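You operate a simulated robot arm through the tools that you are given. There is no shell and no other tool. Be economical: measure what you need, move in short steps, check, and stop when the job is done.

The job below is to be done with a simulated robot arm. You get a single attempt, and the scene is never put back.

JOB
Ready the bowl former for a 170 C lot.
Fine: switch it on, tray with the green bowl back to the wide dark mat, slide in, CLEAR pressed once; wait for READY; the other trays stay.

The check looks at the end state, three seconds after you hand in, the way a careful person would. Anything else that was tipped, shoved, dropped, spilled or broken makes it a failure.

ROBOT AND FRAMES
A 7-joint arm with a two-finger parallel gripper, fixed in place. Base frame: the origin is at the foot of the arm, x ahead of it, y to its left, z up. Readings come in mm, rad, newtons and seconds.
With the tool pointing down near the work surface it reaches from about 300 to 700 mm from the base axis. Its first joint turns from -1.152 to 1.152 rad. Payload 1.57 kg.
The TCP is the grasp point between the finger pads, 30 mm short of the fingertips. In the tool frame z runs along the fingers and y along their closing line. The gripper opens to 110 mm. The fingers are 24 mm wide and 12 mm thick; the gripper's body (48 by 112 mm) begins 78 mm behind the TCP.
Orientation is told as [roll, pitch, yaw] about the base's x, y, z axes, in that order, counted from this pose: with the fingers straight down and closing along the base's y, the tool's x points along the base's -x, its y along +y and its z along -z.

CONTROLS
- The arm moves only by the tool arm_command. Its argument "increments" is a list of rows, each a list of 7 numbers: the shift along the base's x, y, z in units of 100 mm (1.0 is 100 mm), then the turn, a rotation vector about the base's x, y, z in units of 180 degrees (1.0 is 180 degrees), then the opening in per cent of the stroke, from 0 (shut) to 100 (fully open). In form: [[x, y, z, ax, ay, az, grip], ...]. A call has 1 to 20 rows; each row is the pose to reach, as a shift and turn from the pose commanded when the call began. A call with a number of a shift or a turn outside -1 to 1 is refused whole. Each row takes 0.2 s and may step no farther than 50 mm and 0.15 rad from the row before; otherwise, or with a gripper value out of range, the whole call is refused. Where a pose cannot be reached the arm comes as near as it can. A force on the tool above 50 N (or 10 N above the force at the start of the call, whichever is more), or a blocked arm, ends the call early, and 0.2 s more pass. The fingers move at their own pace (about 108 mm/s each) and stop on an object; they squeeze with about 34 N. The grip force told is the motor's: it shows also when the fingers shut on nothing. Time passes only in rows, and 0.2 s behind the last, so rows that repeat a pose let the fingers close. It gives the time, the measured TCP pose, the force on the tool (base axes), the opening and the grip force at its end, in the units of the frame above (readings bear some noise).
- Cameras (640 x 400 px; columns grow to the right, rows downward): "scene" is fixed at [166.9, -397.9, 1393.3]; the picture's right is [0.73, -0.69, 0.00], its down [-0.46, -0.48, -0.75] and it looks along [0.51, 0.54, -0.67] (base axes); focal length 367 px, centre (320, 200). "wrist" rides on the gripper at [-36, 0, -80] in the tool frame; the picture's right is [0.00, -1.00, 0.00], its down [0.97, 0.00, -0.24] and it looks along [0.24, 0.00, 0.97] (tool axes); focal length 218 px, centre (320, 200). There is no depth. A picture from a camera that has moved, and an enlarged one, comes with that camera's place and axes in the base frame and with its lens.
- grab_frame(camera): a new picture of that camera. The clock stands still meanwhile.
- close_up(camera, box): a new picture of the part [left, top, right, bottom] of that camera's present view, enlarged. The clock stands still meanwhile.
- finish_job(): hands the job in; it is judged then, once.

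Work in short steps. Places have to be worked out from the pictures, the camera data and where the tool is seen: move nearer, look again, correct. Check each grasp and each placing, and mend what went wrong. You have 120 turns and 84 pictures in all, those below and enlarged ones among them. Open the gripper and draw the arm clear of the work before you hand the job in, unless the task says otherwise; then end with one line.

The tools are called as a command line: name --pt "numbers of a row" for each row, then --argument value for the rest, lists and objects as JSON in quotes. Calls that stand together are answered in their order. arm_command: Moves the arm, as the interface text tells. Its arguments: {"type":"object","properties":{"increments":{"type":"array","items":{"type":"array","items":{"type":"number"}}}},"required":["increments"]} The other tools are called the same way: grab_frame (camera) takes a picture; close_up (camera, box) takes an enlarged picture of a part of a camera's view; finish_job () hands the job in.

At the start:

```text
clock: 0.0
eef_pos: [340.8, -53.1, 1124.6]
tcp_rot: [0.0, 0.0, 0.0]
force: [0.1, 0.8, -0.4]
finger_gap: 109.8
gripper_force: 0.0
```

scene: 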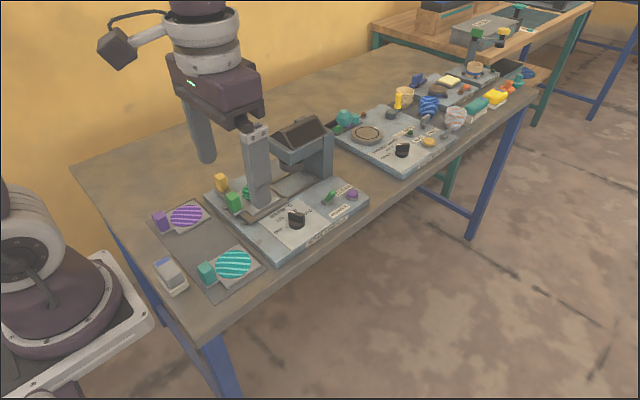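
wrist: 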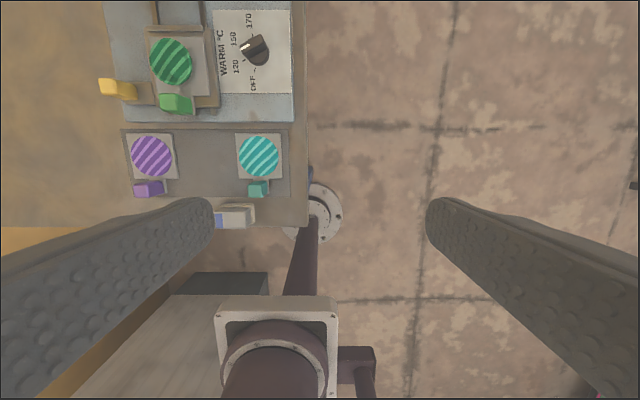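

I start with enlarged views of the machine and its surroundings.

close_up --camera "scene" --box '[140, 100, 380, 310]'

close_up --camera "wrist" --box '[90, 0, 330, 230]'

close_up --camera "scene" --box '[260, 170, 380, 260]'

```text
1.90 times, centred on (260, 205) of scene
camera zoom: at [166.9, -397.9, 1393.3], right [0.73, -0.69, 0.0], down [-0.46, -0.48, -0.75], along [0.51, 0.54, -0.67], focal length 700 px, centre (434, 190)
```

zoom: 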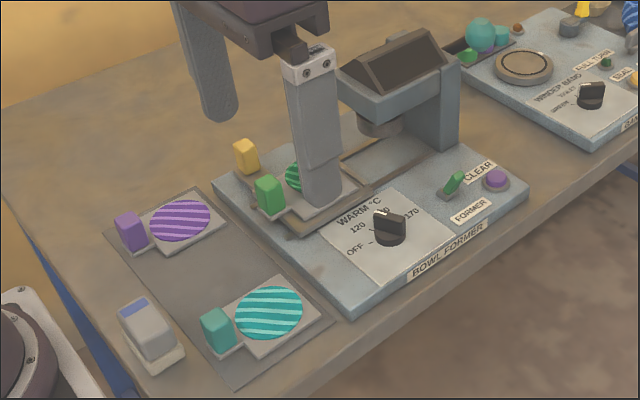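

```text
1.74 times, centred on (210, 115) of wrist
camera zoom: at [376.1, -54.0, 1203.3], right [0.0, -1.0, 0.0], down [-0.97, 0.0, 0.24], along [-0.24, 0.0, -0.97], focal length 380 px, centre (511, 348)
```

zoom: 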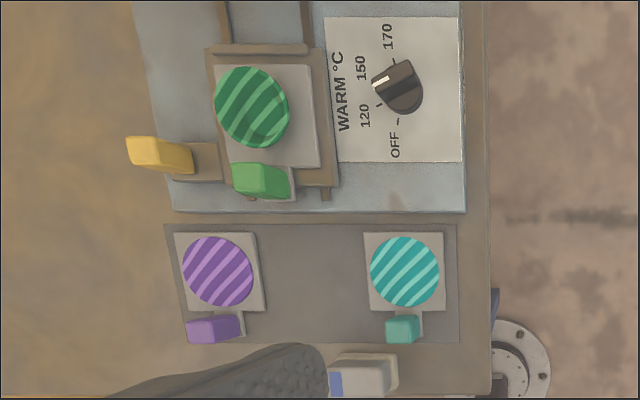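

```text
4.44 times, centred on (320, 215) of scene
camera zoom: at [166.9, -397.9, 1393.3], right [0.73, -0.69, 0.0], down [-0.46, -0.48, -0.75], along [0.51, 0.54, -0.67], focal length 1633 px, centre (320, 133)
```

zoom: 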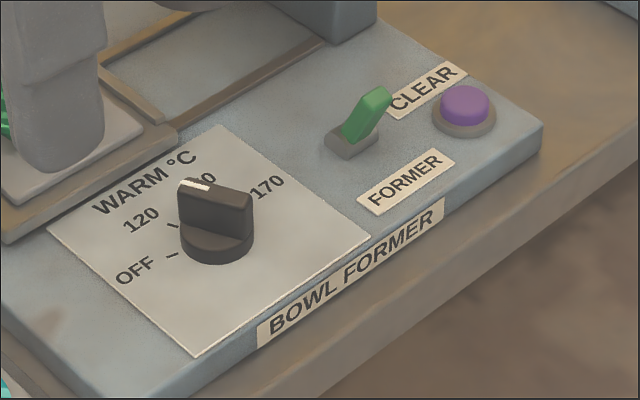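

The slide is out with the green tray on it; the dial is near 150 and the FORMER toggle and CLEAR button are to the right. I move over the machine for a better look.

arm_command --pt "0.3 0.3 0 0 0 0 100" --pt "0.6 0.6 0 0 0 0 100" --pt "0.9 0.9 0 0 0 0 100" --pt "1.0 1.0 0 0 0 0 100"

grab_frame --camera "wrist"

grab_frame --camera "scene"

```text
clock: 1.0
eef_pos: [440.7, 46.2, 1122.9]
tcp_rot: [-0.001, 0.0, 0.001]
force: [0.8, 0.6, 0.3]
finger_gap: 110.1
gripper_force: 0.1
```

```text
78 pictures are left
camera wrist: at [477.0, 46.6, 1202.8], right [0.0, -1.0, 0.0], down [-0.97, 0.0, 0.24], along [-0.24, 0.0, -0.97], focal length 218 px, centre (320, 200)
```

wrist: 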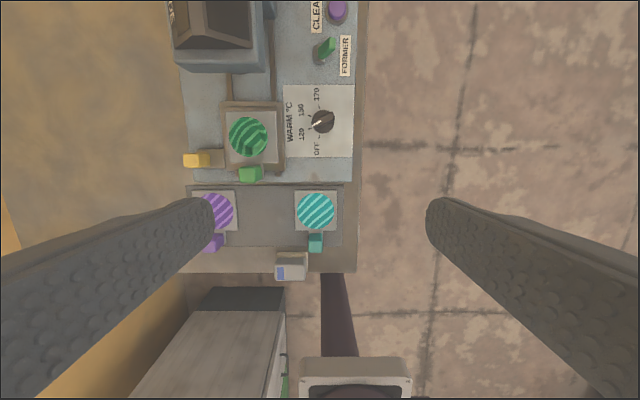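

```text
77 pictures are left
```

scene: 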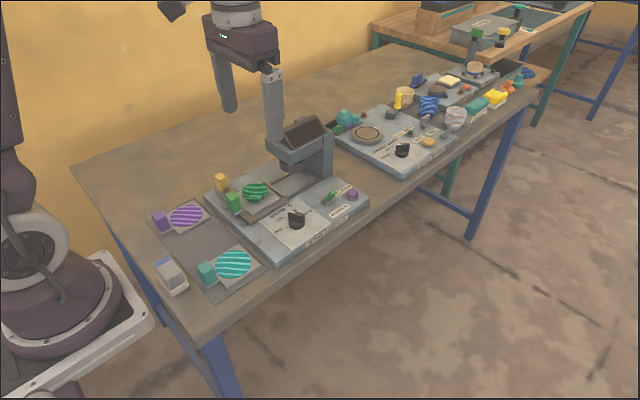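

close_up --camera "scene" --box '[190, 100, 370, 215]'

close_up --camera "wrist" --box '[165, 0, 365, 130]'

close_up --camera "wrist" --box '[175, 80, 365, 200]'

```text
3.48 times, centred on (280, 158) of scene
camera zoom: at [166.9, -397.9, 1393.3], right [0.73, -0.69, 0.0], down [-0.46, -0.48, -0.75], along [0.51, 0.54, -0.67], focal length 1278 px, centre (459, 348)
```

zoom: 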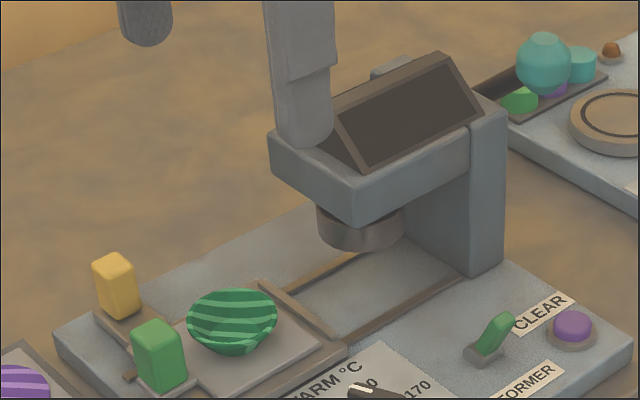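

```text
3.08 times, centred on (265, 65) of wrist
camera zoom: at [477.0, 46.6, 1202.8], right [0.0, -1.0, 0.0], down [-0.97, 0.0, 0.24], along [-0.24, 0.0, -0.97], focal length 672 px, centre (489, 615)
```

zoom: 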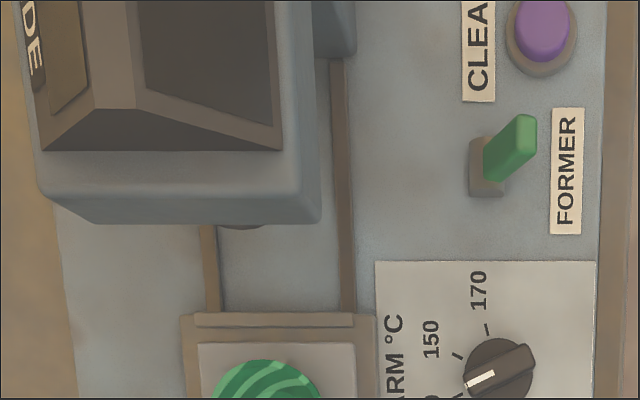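

```text
3.33 times, centred on (270, 140) of wrist
camera zoom: at [477.0, 46.6, 1202.8], right [0.0, -1.0, 0.0], down [-0.97, 0.0, 0.24], along [-0.24, 0.0, -0.97], focal length 728 px, centre (487, 400)
```

zoom: 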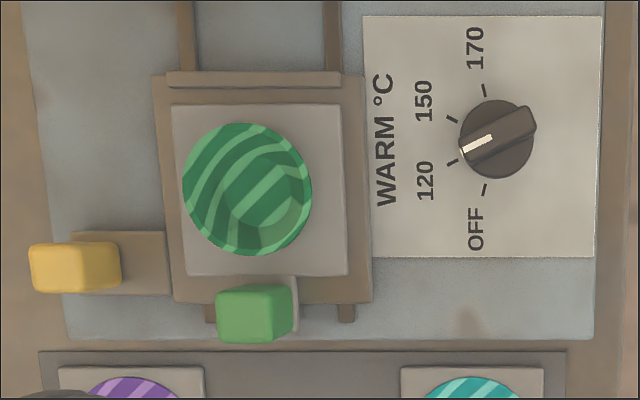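

Dial points at 120, display dark. I go closer over the toggle/button area.

arm_command --pt "0.3 -0.3 0 0 0 0 100" --pt "0.7 -0.5 0 0 0 0 100" --pt "1.0 -0.66 -0.2 0 0 0 100" --pt "1.0 -0.66 -0.6 0 0 0 100" --pt "1.0 -0.66 -1.0 0 0 0 100"

arm_command --pt "0.3 0 -0.3 0 0 0 100" --pt "0.5 0 -0.5 0 0 0 100" --pt "0.5 0 -0.5 0 0 0 100"

grab_frame --camera "wrist"

```text
clock: 2.2
eef_pos: [540.7, -19.5, 1024.4]
tcp_rot: [-0.001, 0.0, 0.0]
force: [-0.3, -0.5, 0.8]
finger_gap: 110.1
gripper_force: 0.1
```

```text
clock: 3.0
eef_pos: [590.7, -19.3, 972.9]
tcp_rot: [0.0, 0.0, 0.001]
force: [0.3, 0.9, 0.8]
finger_gap: 109.9
gripper_force: 0.1
```

```text
73 pictures are left
camera wrist: at [626.0, -20.1, 1052.7], right [0.0, -1.0, 0.0], down [-0.97, 0.0, 0.24], along [-0.24, 0.0, -0.97], focal length 218 px, centre (320, 200)
```

wrist: 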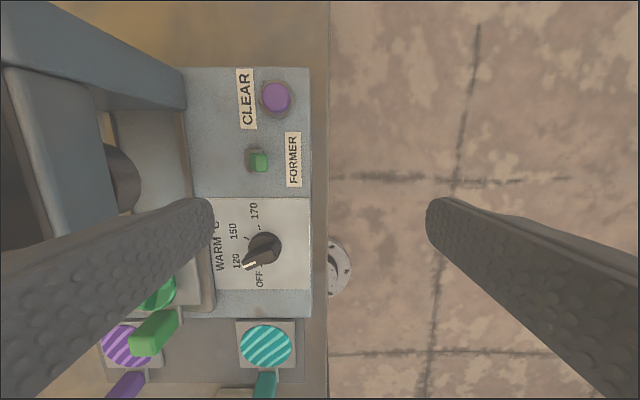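

close_up --camera "wrist" --box '[180, 60, 330, 200]'

close_up --camera "wrist" --box '[180, 180, 330, 320]'

close_up --camera "scene" --box '[255, 100, 375, 215]'

```text
2.86 times, centred on (255, 130) of wrist
camera zoom: at [626.0, -20.1, 1052.7], right [0.0, -1.0, 0.0], down [-0.97, 0.0, 0.24], along [-0.24, 0.0, -0.97], focal length 624 px, centre (506, 400)
```

zoom: 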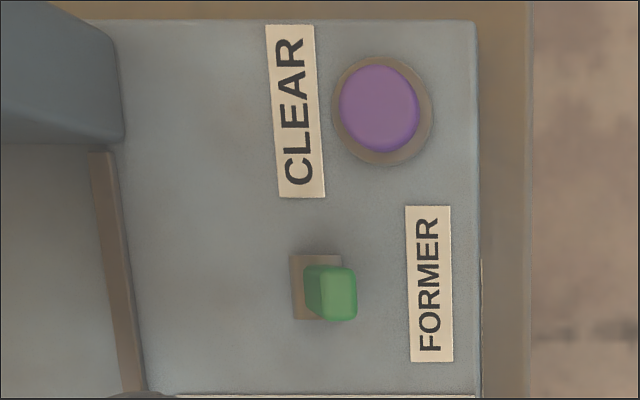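

```text
2.86 times, centred on (255, 250) of wrist
camera zoom: at [626.0, -20.1, 1052.7], right [0.0, -1.0, 0.0], down [-0.97, 0.0, 0.24], along [-0.24, 0.0, -0.97], focal length 624 px, centre (506, 57)
```

zoom: 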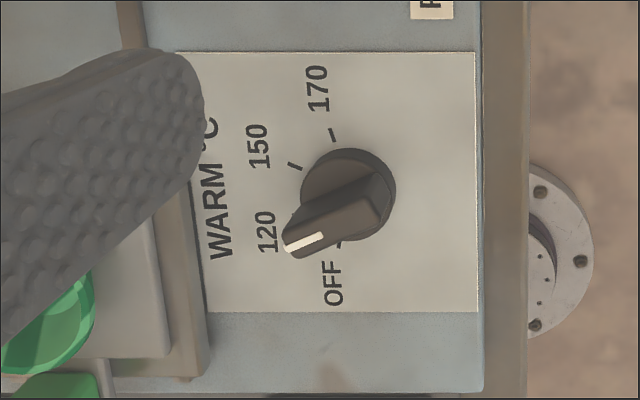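

```text
3.48 times, centred on (315, 158) of scene
camera zoom: at [166.9, -397.9, 1393.3], right [0.73, -0.69, 0.0], down [-0.46, -0.48, -0.75], along [0.51, 0.54, -0.67], focal length 1278 px, centre (337, 348)
```

zoom: 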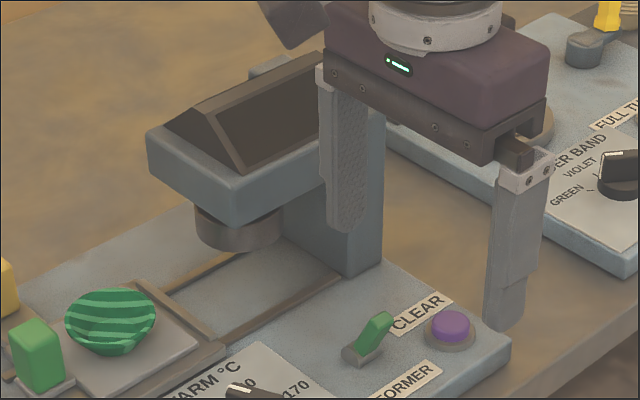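

The lever leans toward the operator (-y) = off, and flips +y. The dial sits about (514, 41); its bar points to 120, 170 is about 100° clockwise. I turn the tool to yaw +115° above the dial, so that the fingers will straddle the bar.

arm_command --pt "-0.055 0.04 0.1 0 0 0.0456 100" --pt "-0.11 0.08 0.2 0 0 0.0912 100" --pt "-0.165 0.12 0.3 0 0 0.1368 100" --pt "-0.22 0.16 0.35 0 0 0.1824 100" --pt "-0.275 0.2 0.35 0 0 0.228 100" --pt "-0.33 0.24 0.35 0 0 0.2736 100" --pt "-0.385 0.28 0.35 0 0 0.3192 100" --pt "-0.44 0.32 0.35 0 0 0.3648 100" --pt "-0.495 0.36 0.35 0 0 0.4104 100" --pt "-0.55 0.4 0.35 0 0 0.456 100" --pt "-0.605 0.44 0.35 0 0 0.5016 100" --pt "-0.66 0.48 0.35 0 0 0.5472 100" --pt "-0.715 0.52 0.35 0 0 0.5928 100" --pt "-0.767 0.6 0.35 0 0 0.639 100" --pt "-0.767 0.6 0.35 0 0 0.639 100"

grab_frame --camera "wrist"

```text
clock: 6.2
eef_pos: [513.7, 41.2, 1007.9]
tcp_rot: [0.0, 0.0, 2.011]
force: [-0.1, 0.4, 0.3]
finger_gap: 110.2
gripper_force: 0.0
```

```text
69 pictures are left
camera wrist: at [497.7, 73.0, 1088.0], right [0.91, 0.42, 0.0], down [0.41, -0.88, 0.24], along [0.1, -0.22, -0.97], focal length 218 px, centre (320, 200)
```

wrist: 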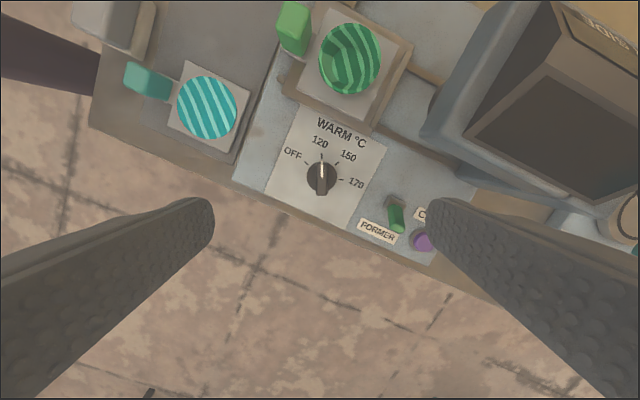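

The bar stands vertical in the picture, so the angle is right, and the dial centre is about (513, 42). I descend and look again.

arm_command --pt "0 0.01 -0.4 0 0 0 60" --pt "0 0.01 -0.8 0 0 0 60" --pt "0 0.01 -0.9 0 0 0 60" --pt "0 0.01 -0.9 0 0 0 60"

grab_frame --camera "wrist"

close_up --camera "scene" --box '[225, 140, 365, 270]'

```text
clock: 7.2
eef_pos: [511.5, 42.2, 919.1]
tcp_rot: [-0.001, -0.001, 2.007]
force: [1.0, -0.8, 0.5]
finger_gap: 65.9
gripper_force: 0.1
```

```text
68 pictures are left
camera wrist: at [496.3, 73.7, 997.6], right [0.91, 0.42, 0.0], down [0.41, -0.88, 0.24], along [0.1, -0.22, -0.97], focal length 218 px, centre (320, 200)
```

wrist: 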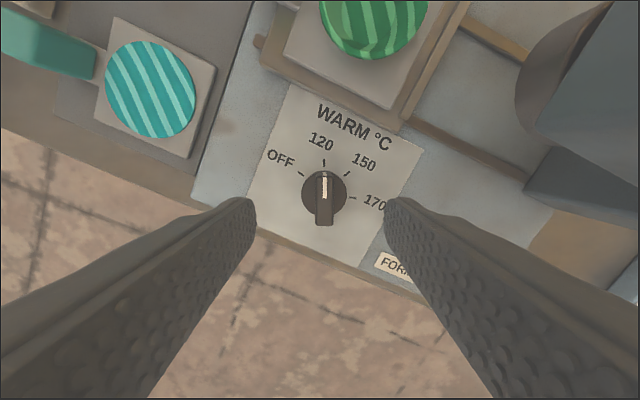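

```text
3.08 times, centred on (295, 205) of scene
camera zoom: at [166.9, -397.9, 1393.3], right [0.73, -0.69, 0.0], down [-0.46, -0.48, -0.75], along [0.51, 0.54, -0.67], focal length 1130 px, centre (397, 185)
```

zoom: 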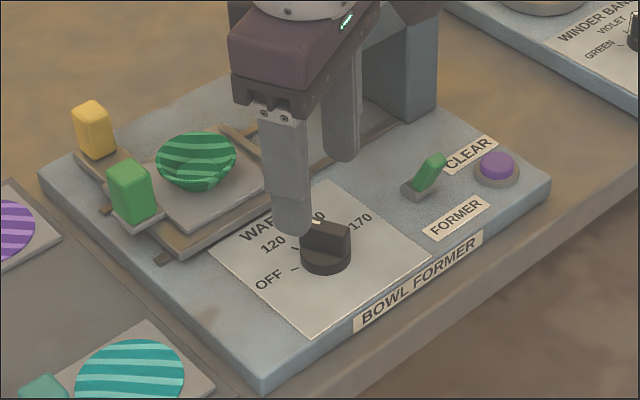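

Dial centre comes out at (514, 42). I descend to TCP z 868 and close on the bar.

arm_command --pt "0.025 0 -0.3 0 0 0 60" --pt "0.025 0 -0.5 0 0 0 60" --pt "0.025 0 -0.5 0 0 0 60" --pt "0.025 0 -0.5 0 0 0 0" --pt "0.025 0 -0.5 0 0 0 0" --pt "0.025 0 -0.5 0 0 0 0"

grab_frame --camera "wrist"

```text
clock: 8.6
eef_pos: [516.4, 41.0, 869.4]
tcp_rot: [0.001, -0.001, 2.006]
force: [0.1, 0.3, -5.3]
finger_gap: 12.4
gripper_force: 29.7
```

```text
66 pictures are left
camera wrist: at [500.0, 73.0, 949.3], right [0.91, 0.42, 0.0], down [0.41, -0.88, 0.24], along [0.1, -0.22, -0.97], focal length 218 px, centre (320, 200)
```

wrist: 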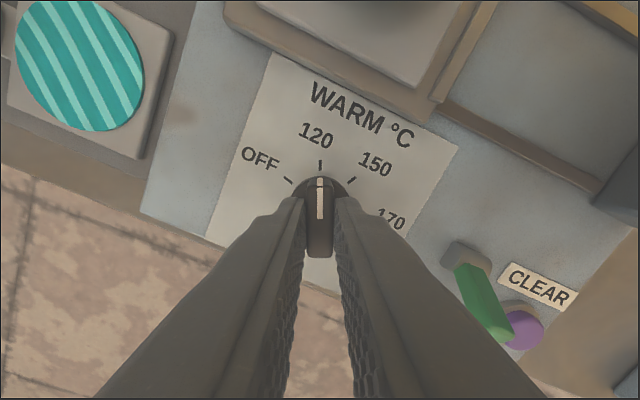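

The bar is held (gap 12.4 mm). I turn it by -100° to 170.

arm_command --pt "0 0 0 0 0 -0.0463 0" --pt "0 0 0 0 0 -0.0926 0" --pt "0 0 0 0 0 -0.1389 0" --pt "0 0 0 0 0 -0.1852 0" --pt "0 0 0 0 0 -0.2315 0" --pt "0 0 0 0 0 -0.2778 0" --pt "0 0 0 0 0 -0.3241 0" --pt "0 0 0 0 0 -0.3704 0" --pt "0 0 0 0 0 -0.4167 0" --pt "0 0 0 0 0 -0.463 0" --pt "0 0 0 0 0 -0.5093 0" --pt "0 0 0 0 0 -0.5556 0" --pt "0 0 0 0 0 -0.5556 0"

grab_frame --camera "wrist"

```text
clock: 11.4
eef_pos: [515.1, 41.9, 867.5]
tcp_rot: [0.001, 0.005, 0.263]
force: [-26.1, 15.3, -6.7]
finger_gap: 12.9
gripper_force: 29.8
```

```text
65 pictures are left
camera wrist: at [549.5, 50.8, 947.6], right [0.26, -0.97, 0.0], down [-0.94, -0.25, 0.24], along [-0.24, -0.06, -0.97], focal length 218 px, centre (320, 200)
```

wrist: 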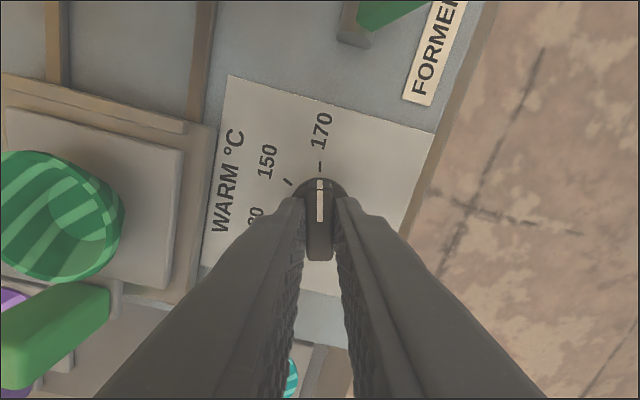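

The pointer is on 170. I release and rise.

arm_command --pt "0 0 0 0 0 0 30" --pt "0 0 0 0 0 0 30" --pt "0 0 0.3 0 0 0 30" --pt "0 0 0.7 0 0 0 30" --pt "0 0 1.0 0 0 0 0" --pt "0 0 1.0 0 0 0 0"

grab_frame --camera "wrist"

```text
clock: 12.8
eef_pos: [518.4, 41.6, 968.4]
tcp_rot: [0.0, 0.001, 0.262]
force: [0.1, 0.2, 0.0]
finger_gap: 0.1
gripper_force: 20.8
```

```text
64 pictures are left
camera wrist: at [551.6, 49.7, 1048.4], right [0.26, -0.97, 0.0], down [-0.94, -0.25, 0.24], along [-0.23, -0.06, -0.97], focal length 218 px, centre (320, 200)
```

wrist: 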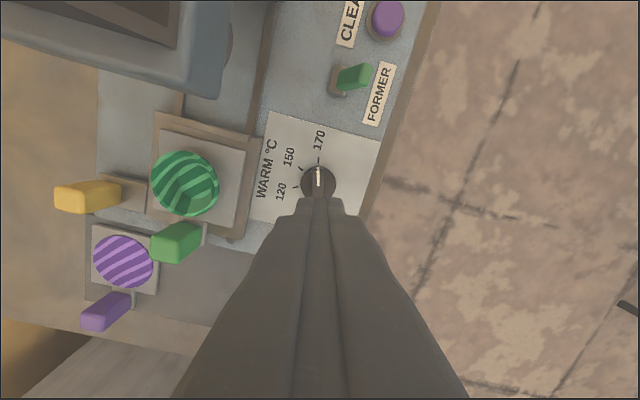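

Dial confirmed at 170. Next the toggle: I turn the tool to yaw -90° (narrow side toward the hood), fingers shut, and go in front of the lever at y≈3.

arm_command --pt "0.05 -0.1 0 0 0 -0.0449 0" --pt "0.1 -0.2 0 0 0 -0.0898 0" --pt "0.2 -0.3 0 0 0 -0.1347 0" --pt "0.3 -0.386 0 0 0 -0.1796 0" --pt "0.4 -0.386 0 0 0 -0.2245 0" --pt "0.5 -0.386 0 0 0 -0.2694 0" --pt "0.6 -0.386 0 0 0 -0.3143 0" --pt "0.7 -0.386 0 0 0 -0.3592 0" --pt "0.8 -0.386 0 0 0 -0.4041 0" --pt "0.9 -0.386 0 0 0 -0.449 0" --pt "0.936 -0.386 -0.1 0 0 -0.4939 0" --pt "0.936 -0.386 -0.3 0 0 -0.5388 0" --pt "0.936 -0.386 -0.5 0 0 -0.5835 0" --pt "0.936 -0.386 -0.5 0 0 -0.5835 0"

grab_frame --camera "wrist"

close_up --camera "scene" --box '[255, 100, 385, 230]'

```text
clock: 15.8
eef_pos: [611.4, 3.3, 917.4]
tcp_rot: [0.0, 0.002, -1.572]
force: [-0.4, -1.7, -0.1]
finger_gap: 0.2
gripper_force: 21.1
```

```text
63 pictures are left
camera wrist: at [609.9, -33.3, 997.5], right [-1.0, 0.0, 0.0], down [0.0, 0.97, 0.24], along [0.0, 0.24, -0.97], focal length 218 px, centre (320, 200)
```

wrist: 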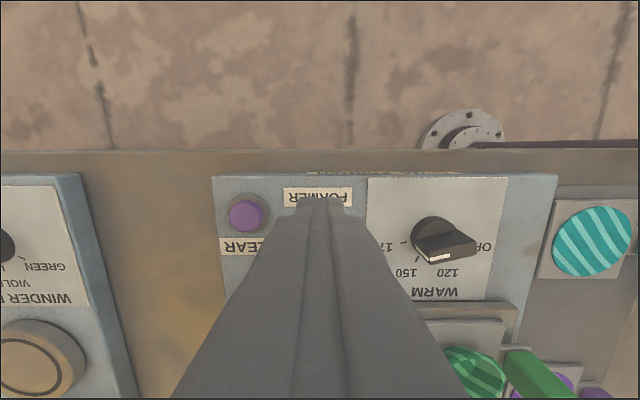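

```text
3.08 times, centred on (320, 165) of scene
camera zoom: at [166.9, -397.9, 1393.3], right [0.73, -0.69, 0.0], down [-0.46, -0.48, -0.75], along [0.51, 0.54, -0.67], focal length 1130 px, centre (320, 308)
```

zoom: 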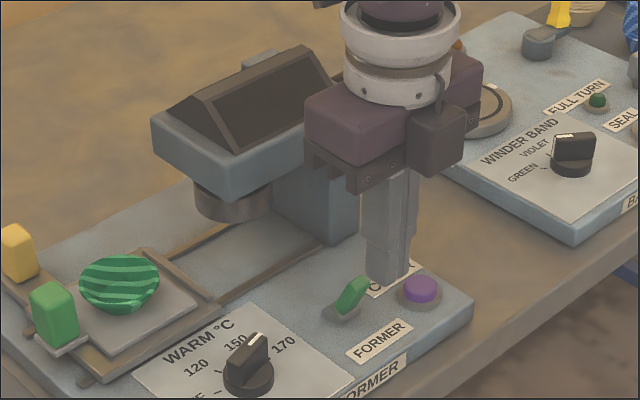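

I double-check the dial from here.

close_up --camera "wrist" --box '[360, 170, 520, 310]'

close_up --camera "scene" --box '[260, 190, 360, 260]'

```text
2.86 times, centred on (440, 240) of wrist
camera zoom: at [609.9, -33.3, 997.5], right [-1.0, 0.0, 0.0], down [0.0, 0.97, 0.24], along [0.0, 0.24, -0.97], focal length 624 px, centre (-23, 86)
```

zoom: 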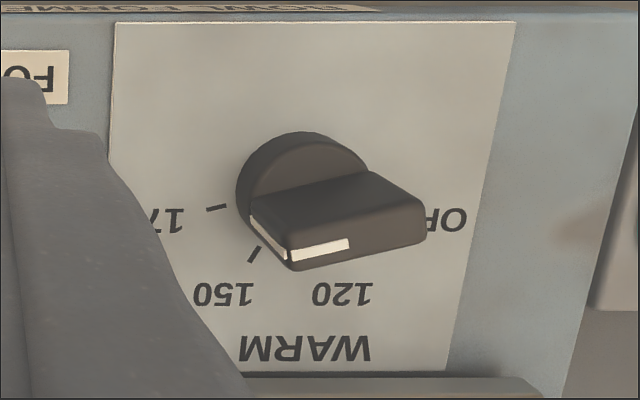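

```text
5.71 times, centred on (310, 225) of scene
camera zoom: at [166.9, -397.9, 1393.3], right [0.73, -0.69, 0.0], down [-0.46, -0.48, -0.75], along [0.51, 0.54, -0.67], focal length 2099 px, centre (377, 57)
```

zoom: 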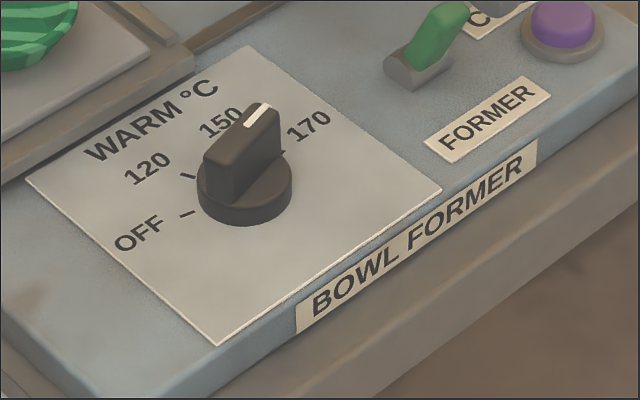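

Bar lies along the 170 mark. Now I lower to fingertip z≈846 and push the lever toward +y.

arm_command --pt "0 0 -0.2 0 0 0 0" --pt "0 0 -0.41 0 0 0 0" --pt "0 0.1 -0.41 0 0 0 0" --pt "0 0.17 -0.41 0 0 0 0" --pt "0 0.24 -0.41 0 0 0 0" --pt "0 0.31 -0.41 0 0 0 0" --pt "0 0.37 -0.41 0 0 0 0" --pt "0 0.4 -0.41 0 0 0 0"

close_up --camera "scene" --box '[255, 100, 385, 230]'

```text
clock: 17.6
eef_pos: [608.5, 40.4, 877.8]
tcp_rot: [-0.001, -0.003, -1.573]
force: [-1.0, -11.6, 5.7]
finger_gap: 0.2
gripper_force: 22.1
```

```text
3.08 times, centred on (320, 165) of scene
camera zoom: at [166.7, -398.2, 1393.2], right [0.73, -0.69, 0.0], down [-0.46, -0.48, -0.75], along [0.51, 0.54, -0.67], focal length 1130 px, centre (320, 308)
```

zoom: 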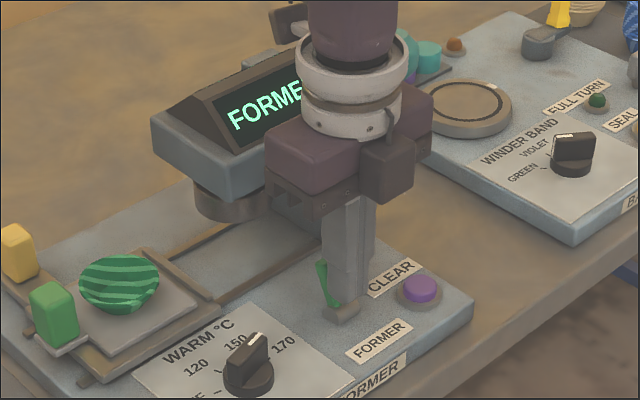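

The display is lit. I back off, rise and read it.

arm_command --pt "0 -0.3 0 0 0 0 0" --pt "0 -0.6 0 0 0 0 0" --pt "0 -0.8 0.3 0 0 0 0" --pt "0 -0.8 0.7 0 0 0 0" --pt "0 -0.8 1.0 0 0 0 0" --pt "0 -0.8 1.0 0 0 0 0"

close_up --camera "scene" --box '[255, 100, 385, 230]'

```text
clock: 19.0
eef_pos: [609.1, -36.9, 978.3]
tcp_rot: [0.0, 0.0, -1.572]
force: [-0.5, -0.6, -0.6]
finger_gap: 0.0
gripper_force: 21.6
```

```text
3.08 times, centred on (320, 165) of scene
camera zoom: at [166.9, -397.9, 1393.3], right [0.73, -0.69, 0.0], down [-0.46, -0.48, -0.75], along [0.51, 0.54, -0.67], focal length 1130 px, centre (320, 308)
```

zoom: 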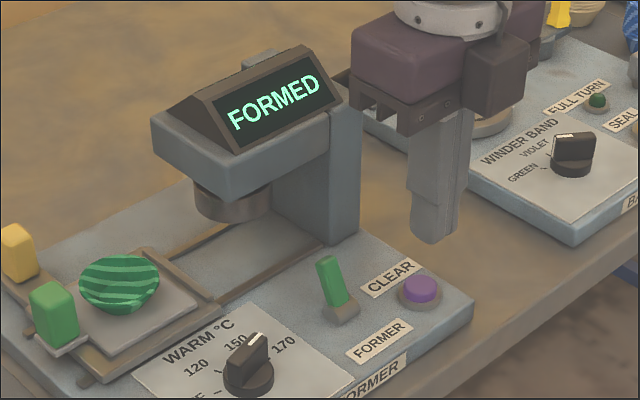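

It reads FORMED. Now the green tray: I travel round in front of the hood to above the tray's tab at about (437, 158), turning back to yaw 0.

arm_command --pt "-0.2 0 0.1 0 0 0.0455 0" --pt "-0.4 0 0.2 0 0 0.091 0" --pt "-0.6 0 0.3 0 0 0.1365 0" --pt "-0.8 0 0.4 0 0 0.182 0" --pt "-1.0 0 0.5 0 0 0.2275 0"

arm_command --pt "-0.12 0.17 0 0 0 0.0455 20" --pt "-0.24 0.34 0 0 0 0.091 50" --pt "-0.36 0.51 0 0 0 0.1365 50" --pt "-0.48 0.68 0 0 0 0.182 50" --pt "-0.6 0.85 0 0 0 0.2275 50" --pt "-0.72 1.0 0 0 0 0.2725 50"

arm_command --pt "0 0.3 -0.1 0 0 0 50" --pt "0 0.6 -0.2 0 0 0 50" --pt "0 0.95 -0.3 0 0 0 50" --pt "0 0.95 -0.3 0 0 0 50"

grab_frame --camera "wrist"

close_up --camera "scene" --box '[140, 130, 300, 290]'

```text
clock: 20.2
eef_pos: [508.1, -35.8, 1027.0]
tcp_rot: [0.0, 0.001, -0.854]
force: [0.3, -0.2, 0.1]
finger_gap: 0.0
gripper_force: 21.6
```

```text
clock: 21.6
eef_pos: [438.1, 62.9, 1026.7]
tcp_rot: [0.001, -0.001, 0.001]
force: [-0.2, 0.0, 0.6]
finger_gap: 55.0
gripper_force: 0.1
```

```text
clock: 22.6
eef_pos: [438.5, 158.9, 997.9]
tcp_rot: [0.0, 0.003, 0.001]
force: [0.6, 0.5, 0.8]
finger_gap: 55.3
gripper_force: 0.2
```

```text
57 pictures are left
camera wrist: at [474.2, 158.3, 1077.9], right [0.0, -1.0, 0.0], down [-0.97, 0.0, 0.24], along [-0.24, 0.0, -0.97], focal length 218 px, centre (320, 200)
```

wrist: 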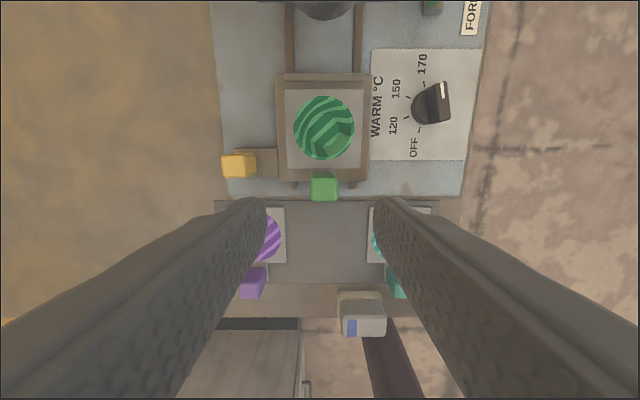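

```text
2.50 times, centred on (220, 210) of scene
camera zoom: at [166.9, -397.9, 1393.3], right [0.73, -0.69, 0.0], down [-0.46, -0.48, -0.75], along [0.51, 0.54, -0.67], focal length 918 px, centre (570, 175)
```

zoom: 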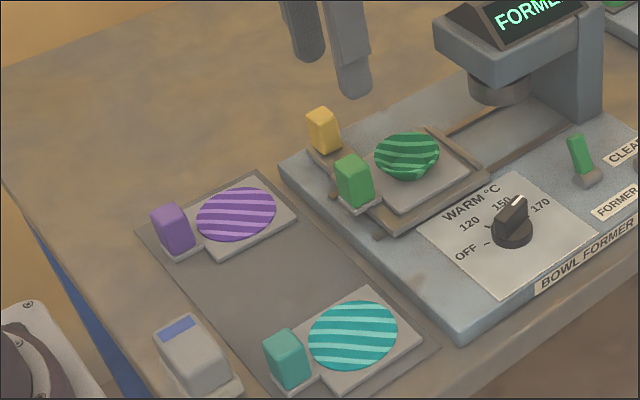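

Tab top is at about (436, 155, 880), 24 mm wide; the yellow handle is clear at y>215. I descend partway and check.

arm_command --pt "-0.02 -0.03 -0.4 0 0 0 50" --pt "-0.02 -0.03 -0.7 0 0 0 50" --pt "-0.02 -0.03 -0.75 0 0 0 50"

grab_frame --camera "wrist"

close_up --camera "scene" --box '[180, 130, 300, 230]'

```text
clock: 23.4
eef_pos: [436.3, 155.3, 922.6]
tcp_rot: [0.001, 0.001, -0.001]
force: [-0.4, -0.8, 0.4]
finger_gap: 55.0
gripper_force: 0.1
```

```text
55 pictures are left
camera wrist: at [471.9, 154.4, 1003.0], right [0.0, -1.0, 0.0], down [-0.97, 0.0, 0.24], along [-0.24, 0.0, -0.97], focal length 218 px, centre (320, 200)
```

wrist: 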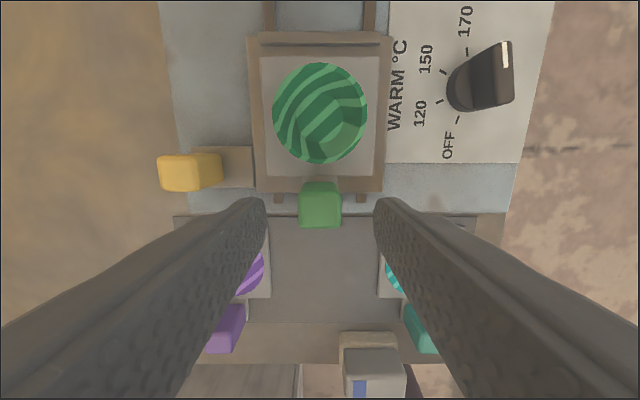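

```text
4.00 times, centred on (240, 180) of scene
camera zoom: at [166.9, -397.9, 1393.3], right [0.73, -0.69, 0.0], down [-0.46, -0.48, -0.75], along [0.51, 0.54, -0.67], focal length 1469 px, centre (640, 280)
```

zoom: 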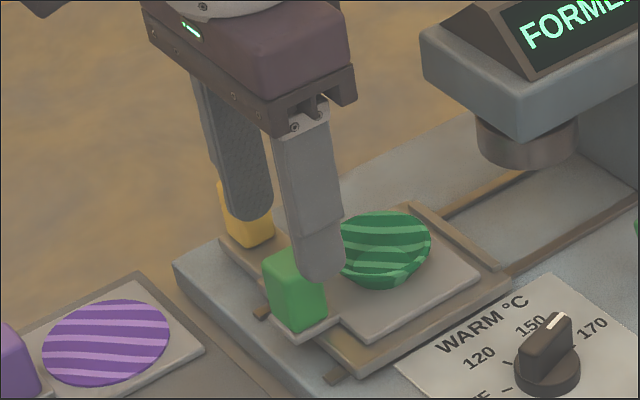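

Alignment is good (tab x 424–451, y≈154). Down to z 872 and close.

arm_command --pt "0 -0.01 -0.3 0 0 0 50" --pt "0 -0.01 -0.5 0 0 0 50" --pt "0 -0.01 -0.5 0 0 0 50" --pt "0 -0.01 -0.5 0 0 0 10" --pt "0 -0.01 -0.5 0 0 0 10" --pt "0 -0.01 -0.5 0 0 0 10"

grab_frame --camera "wrist"

close_up --camera "scene" --box '[180, 130, 300, 230]'

```text
clock: 24.8
eef_pos: [435.9, 153.7, 873.1]
tcp_rot: [0.001, 0.001, 0.0]
force: [0.5, 0.1, -0.5]
finger_gap: 25.1
gripper_force: 33.8
```

```text
53 pictures are left
camera wrist: at [471.2, 153.0, 952.5], right [0.0, -1.0, 0.0], down [-0.97, 0.0, 0.24], along [-0.24, 0.0, -0.97], focal length 218 px, centre (320, 200)
```

wrist: 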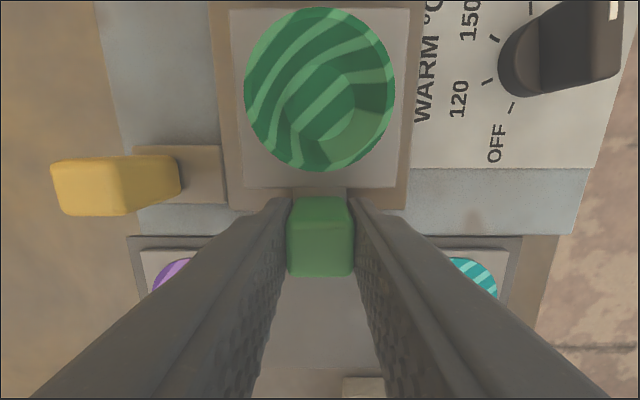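

```text
4.00 times, centred on (240, 180) of scene
camera zoom: at [166.9, -397.9, 1393.3], right [0.73, -0.69, 0.0], down [-0.46, -0.48, -0.75], along [0.51, 0.54, -0.67], focal length 1469 px, centre (640, 280)
```

zoom: 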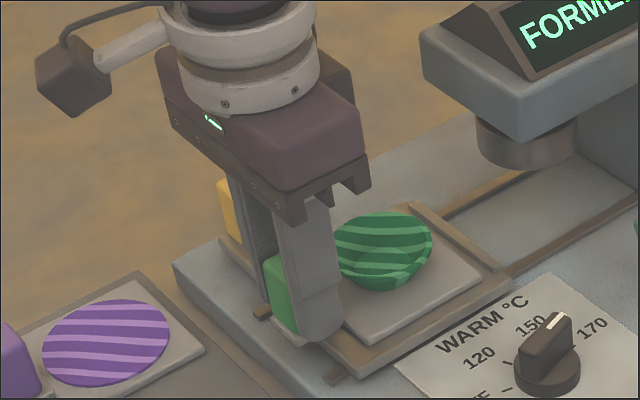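

The tab is held (25 mm). I lift slowly, straight up, and check for sag and that the slide stays.

arm_command --pt "0 0 0.05 0 0 0 10" --pt "0 0 0.1 0 0 0 10" --pt "0 0 0.2 0 0 0 10" --pt "0 0 0.3 0 0 0 10" --pt "0 0 0.4 0 0 0 10" --pt "0 0 0.4 0 0 0 10"

grab_frame --camera "wrist"

close_up --camera "scene" --box '[140, 110, 300, 260]'

```text
clock: 26.2
eef_pos: [435.3, 153.4, 911.7]
tcp_rot: [0.0, 0.0, -0.001]
force: [-0.4, 0.6, -0.8]
finger_gap: 25.0
gripper_force: 34.0
```

```text
51 pictures are left
camera wrist: at [471.6, 153.2, 992.4], right [0.0, -1.0, 0.0], down [-0.97, 0.0, 0.24], along [-0.24, 0.0, -0.97], focal length 218 px, centre (320, 200)
```

wrist: 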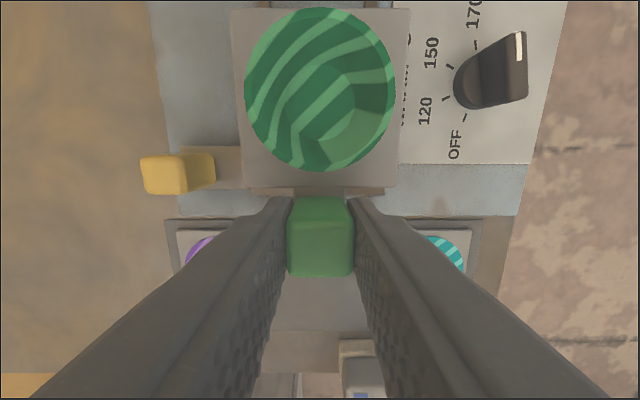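

```text
2.67 times, centred on (220, 185) of scene
camera zoom: at [166.9, -397.9, 1393.3], right [0.73, -0.69, 0.0], down [-0.46, -0.48, -0.75], along [0.51, 0.54, -0.67], focal length 980 px, centre (587, 240)
```

zoom: 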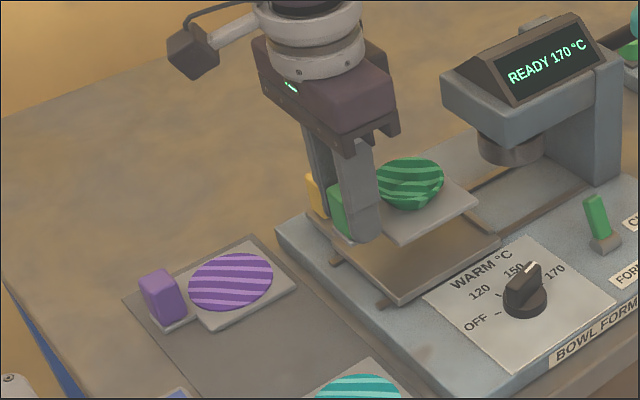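

The tray hangs level and the display already reads READY 170 °C. I carry it back toward the free place on the mat: tab target about (308, 145).

arm_command --pt "0 0 0.15 0 0 0 10" --pt "-0.15 0 0.25 0 0 0 10" --pt "-0.35 0 0.25 0 0 0 10" --pt "-0.6 -0.03 0.25 0 0 0 10" --pt "-0.85 -0.06 0.25 0 0 0 10" --pt "-1.0 -0.08 0.25 0 0 0 10"

arm_command --pt "-0.1 0 0 0 0 0 10" --pt "-0.2 0 0 0 0 0 10" --pt "-0.27 0 0 0 0 0 10" --pt "-0.27 0 0 0 0 0 10"

grab_frame --camera "wrist"

grab_frame --camera "scene"

```text
clock: 27.6
eef_pos: [335.6, 145.5, 937.5]
tcp_rot: [0.0, 0.0, 0.001]
force: [0.8, 0.5, 0.5]
finger_gap: 25.2
gripper_force: 33.6
```

```text
clock: 28.6
eef_pos: [310.0, 147.4, 937.5]
tcp_rot: [0.0, -0.001, 0.0]
force: [-0.7, -0.8, -0.7]
finger_gap: 25.6
gripper_force: 34.2
```

```text
49 pictures are left
camera wrist: at [344.4, 146.2, 1016.8], right [0.0, -1.0, 0.0], down [-0.97, 0.0, 0.24], along [-0.24, 0.0, -0.97], focal length 218 px, centre (320, 200)
```

wrist: 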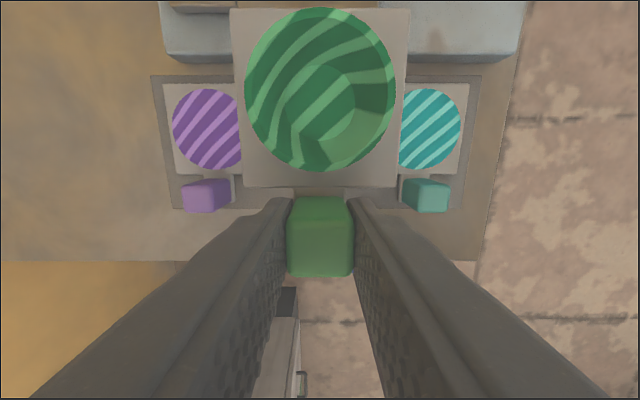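

```text
48 pictures are left
```

scene: 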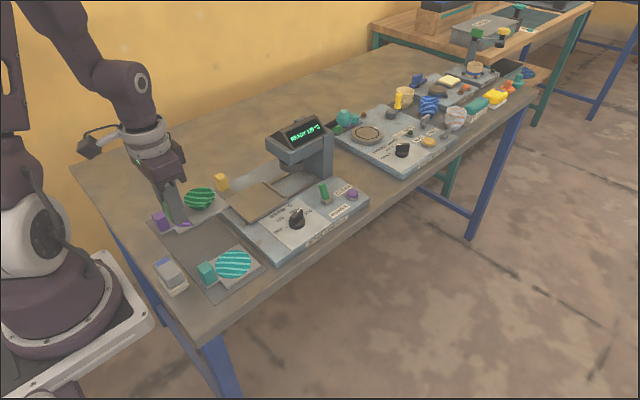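

The free gap is centred on y≈149, x matches the neighbours' tabs (309). I lower to just above the mat and look.

arm_command --pt "-0.01 0.025 -0.25 0 0 0 10" --pt "-0.01 0.025 -0.5 0 0 0 10" --pt "-0.01 0.025 -0.65 0 0 0 10" --pt "-0.01 0.025 -0.65 0 0 0 10"

grab_frame --camera "wrist"

close_up --camera "scene" --box '[120, 170, 280, 320]'

```text
clock: 29.6
eef_pos: [308.2, 148.9, 872.6]
tcp_rot: [0.001, 0.0, 0.0]
force: [0.0, -0.4, -0.5]
finger_gap: 25.5
gripper_force: 34.6
```

```text
47 pictures are left
camera wrist: at [344.4, 148.2, 952.1], right [0.0, -1.0, 0.0], down [-0.97, 0.0, 0.24], along [-0.24, 0.0, -0.97], focal length 218 px, centre (320, 200)
```

wrist: 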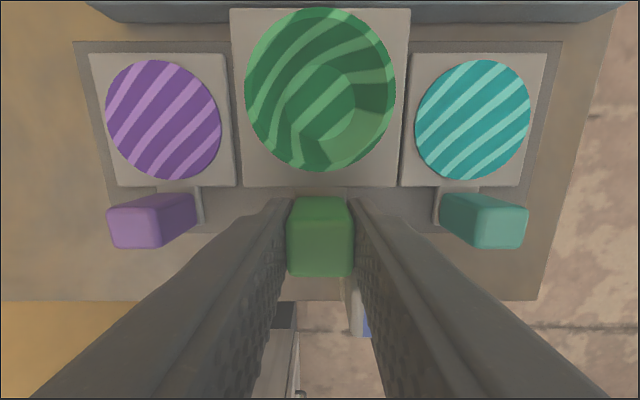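

```text
2.67 times, centred on (200, 245) of scene
camera zoom: at [166.9, -397.9, 1393.3], right [0.73, -0.69, 0.0], down [-0.46, -0.48, -0.75], along [0.51, 0.54, -0.67], focal length 980 px, centre (640, 80)
```

zoom: 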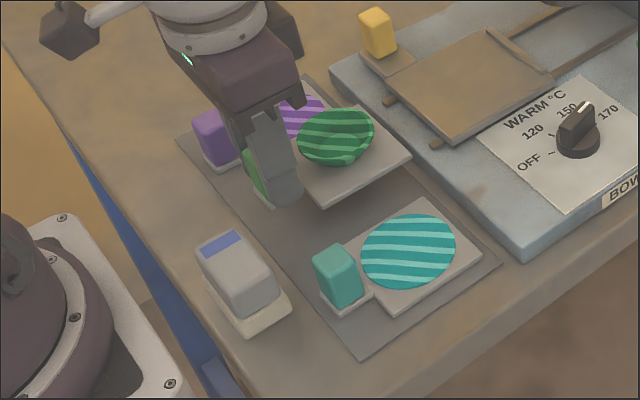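

Well centred between the neighbours. I lower in small steps until contact.

arm_command --pt "0 0 -0.05 0 0 0 10" --pt "0 0 -0.1 0 0 0 10" --pt "0 0 -0.13 0 0 0 10" --pt "0 0 -0.16 0 0 0 10" --pt "0 0 -0.16 0 0 0 10"

close_up --camera "scene" --box '[120, 170, 280, 320]'

```text
clock: 30.8
eef_pos: [307.8, 148.6, 856.4]
tcp_rot: [0.001, -0.001, 0.0]
force: [-0.7, 0.1, -0.9]
finger_gap: 25.1
gripper_force: 34.4
```

```text
2.67 times, centred on (200, 245) of scene
camera zoom: at [166.9, -397.9, 1393.3], right [0.73, -0.69, 0.0], down [-0.46, -0.48, -0.75], along [0.51, 0.54, -0.67], focal length 980 px, centre (640, 80)
```

zoom: 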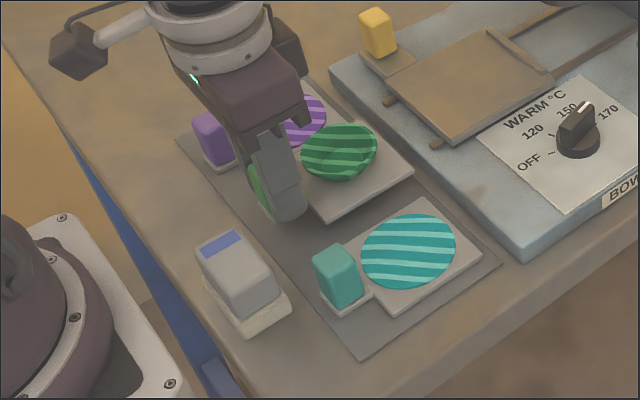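

Still in the air; I go on down in 2 mm steps.

arm_command --pt "0 0 -0.02 0 0 0 10" --pt "0 0 -0.04 0 0 0 10" --pt "0 0 -0.06 0 0 0 10" --pt "0 0 -0.08 0 0 0 10"

close_up --camera "scene" --box '[160, 180, 260, 280]'

```text
clock: 31.8
eef_pos: [307.0, 147.9, 848.8]
tcp_rot: [0.001, 0.001, 0.0]
force: [-0.5, -0.9, -0.6]
finger_gap: 25.6
gripper_force: 34.3
```

```text
4.00 times, centred on (210, 230) of scene
camera zoom: at [166.9, -397.9, 1393.3], right [0.73, -0.69, 0.0], down [-0.46, -0.48, -0.75], along [0.51, 0.54, -0.67], focal length 1469 px, centre (760, 80)
```

zoom: 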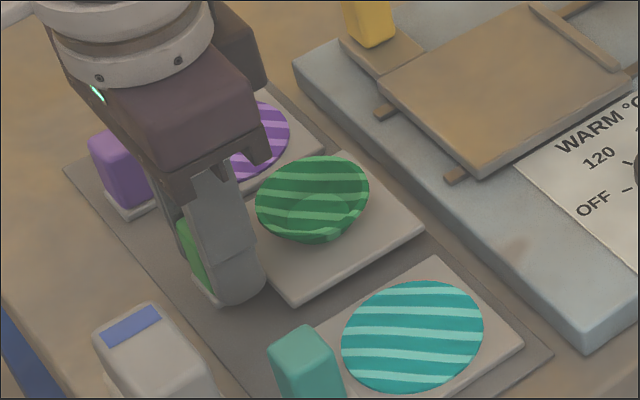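

No contact force yet; a few more 2 mm steps.

arm_command --pt "0 0 -0.02 0 0 0 10" --pt "0 0 -0.04 0 0 0 10" --pt "0 0 -0.04 0 0 0 10"

arm_command --pt "0 0 -0.01 0 0 0 10" --pt "0 0 -0.02 0 0 0 10" --pt "0 0 -0.02 0 0 0 10"

close_up --camera "scene" --box '[160, 180, 260, 280]'

```text
clock: 32.6
eef_pos: [307.6, 148.5, 844.7]
tcp_rot: [0.0, 0.001, 0.0]
force: [-0.7, 0.7, -0.8]
finger_gap: 25.1
gripper_force: 34.3
```

```text
clock: 33.4
eef_pos: [308.7, 148.7, 841.9]
tcp_rot: [0.001, -0.001, 0.0]
force: [0.1, 0.9, -0.2]
finger_gap: 25.4
gripper_force: 34.0
```

```text
4.00 times, centred on (210, 230) of scene
camera zoom: at [166.9, -397.9, 1393.3], right [0.73, -0.69, 0.0], down [-0.46, -0.48, -0.75], along [0.51, 0.54, -0.67], focal length 1469 px, centre (760, 80)
```

zoom: 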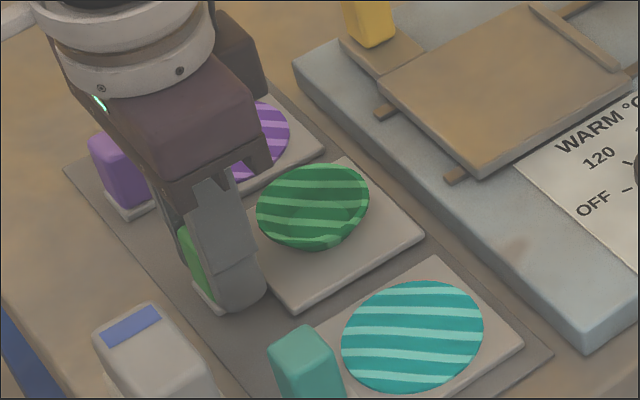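

arm_command --pt "0 0 -0.01 0 0 0 10" --pt "0 0 -0.02 0 0 0 10" --pt "0 0 -0.02 0 0 0 10"

arm_command --pt "0 0 -0.01 0 0 0 10" --pt "0 0 -0.02 0 0 0 10" --pt "0 0 -0.02 0 0 0 10"

close_up --camera "scene" --box '[160, 180, 260, 280]'

```text
clock: 34.2
eef_pos: [307.9, 147.7, 840.9]
tcp_rot: [0.002, -0.001, 0.0]
force: [-0.2, 0.0, -0.5]
finger_gap: 25.4
gripper_force: 33.8
```

```text
clock: 35.0
eef_pos: [308.6, 148.4, 838.2]
tcp_rot: [0.001, 0.0, 0.0]
force: [-2.9, 1.1, 23.9]
finger_gap: 25.3
gripper_force: 34.2
```

```text
4.00 times, centred on (210, 230) of scene
camera zoom: at [166.6, -398.0, 1393.3], right [0.73, -0.69, 0.0], down [-0.46, -0.48, -0.75], along [0.51, 0.54, -0.67], focal length 1469 px, centre (760, 80)
```

zoom: 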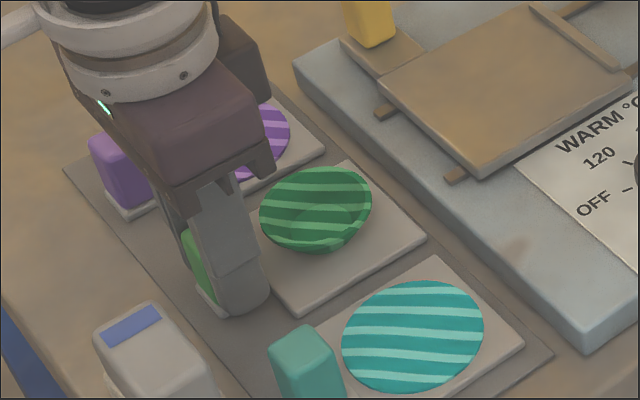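

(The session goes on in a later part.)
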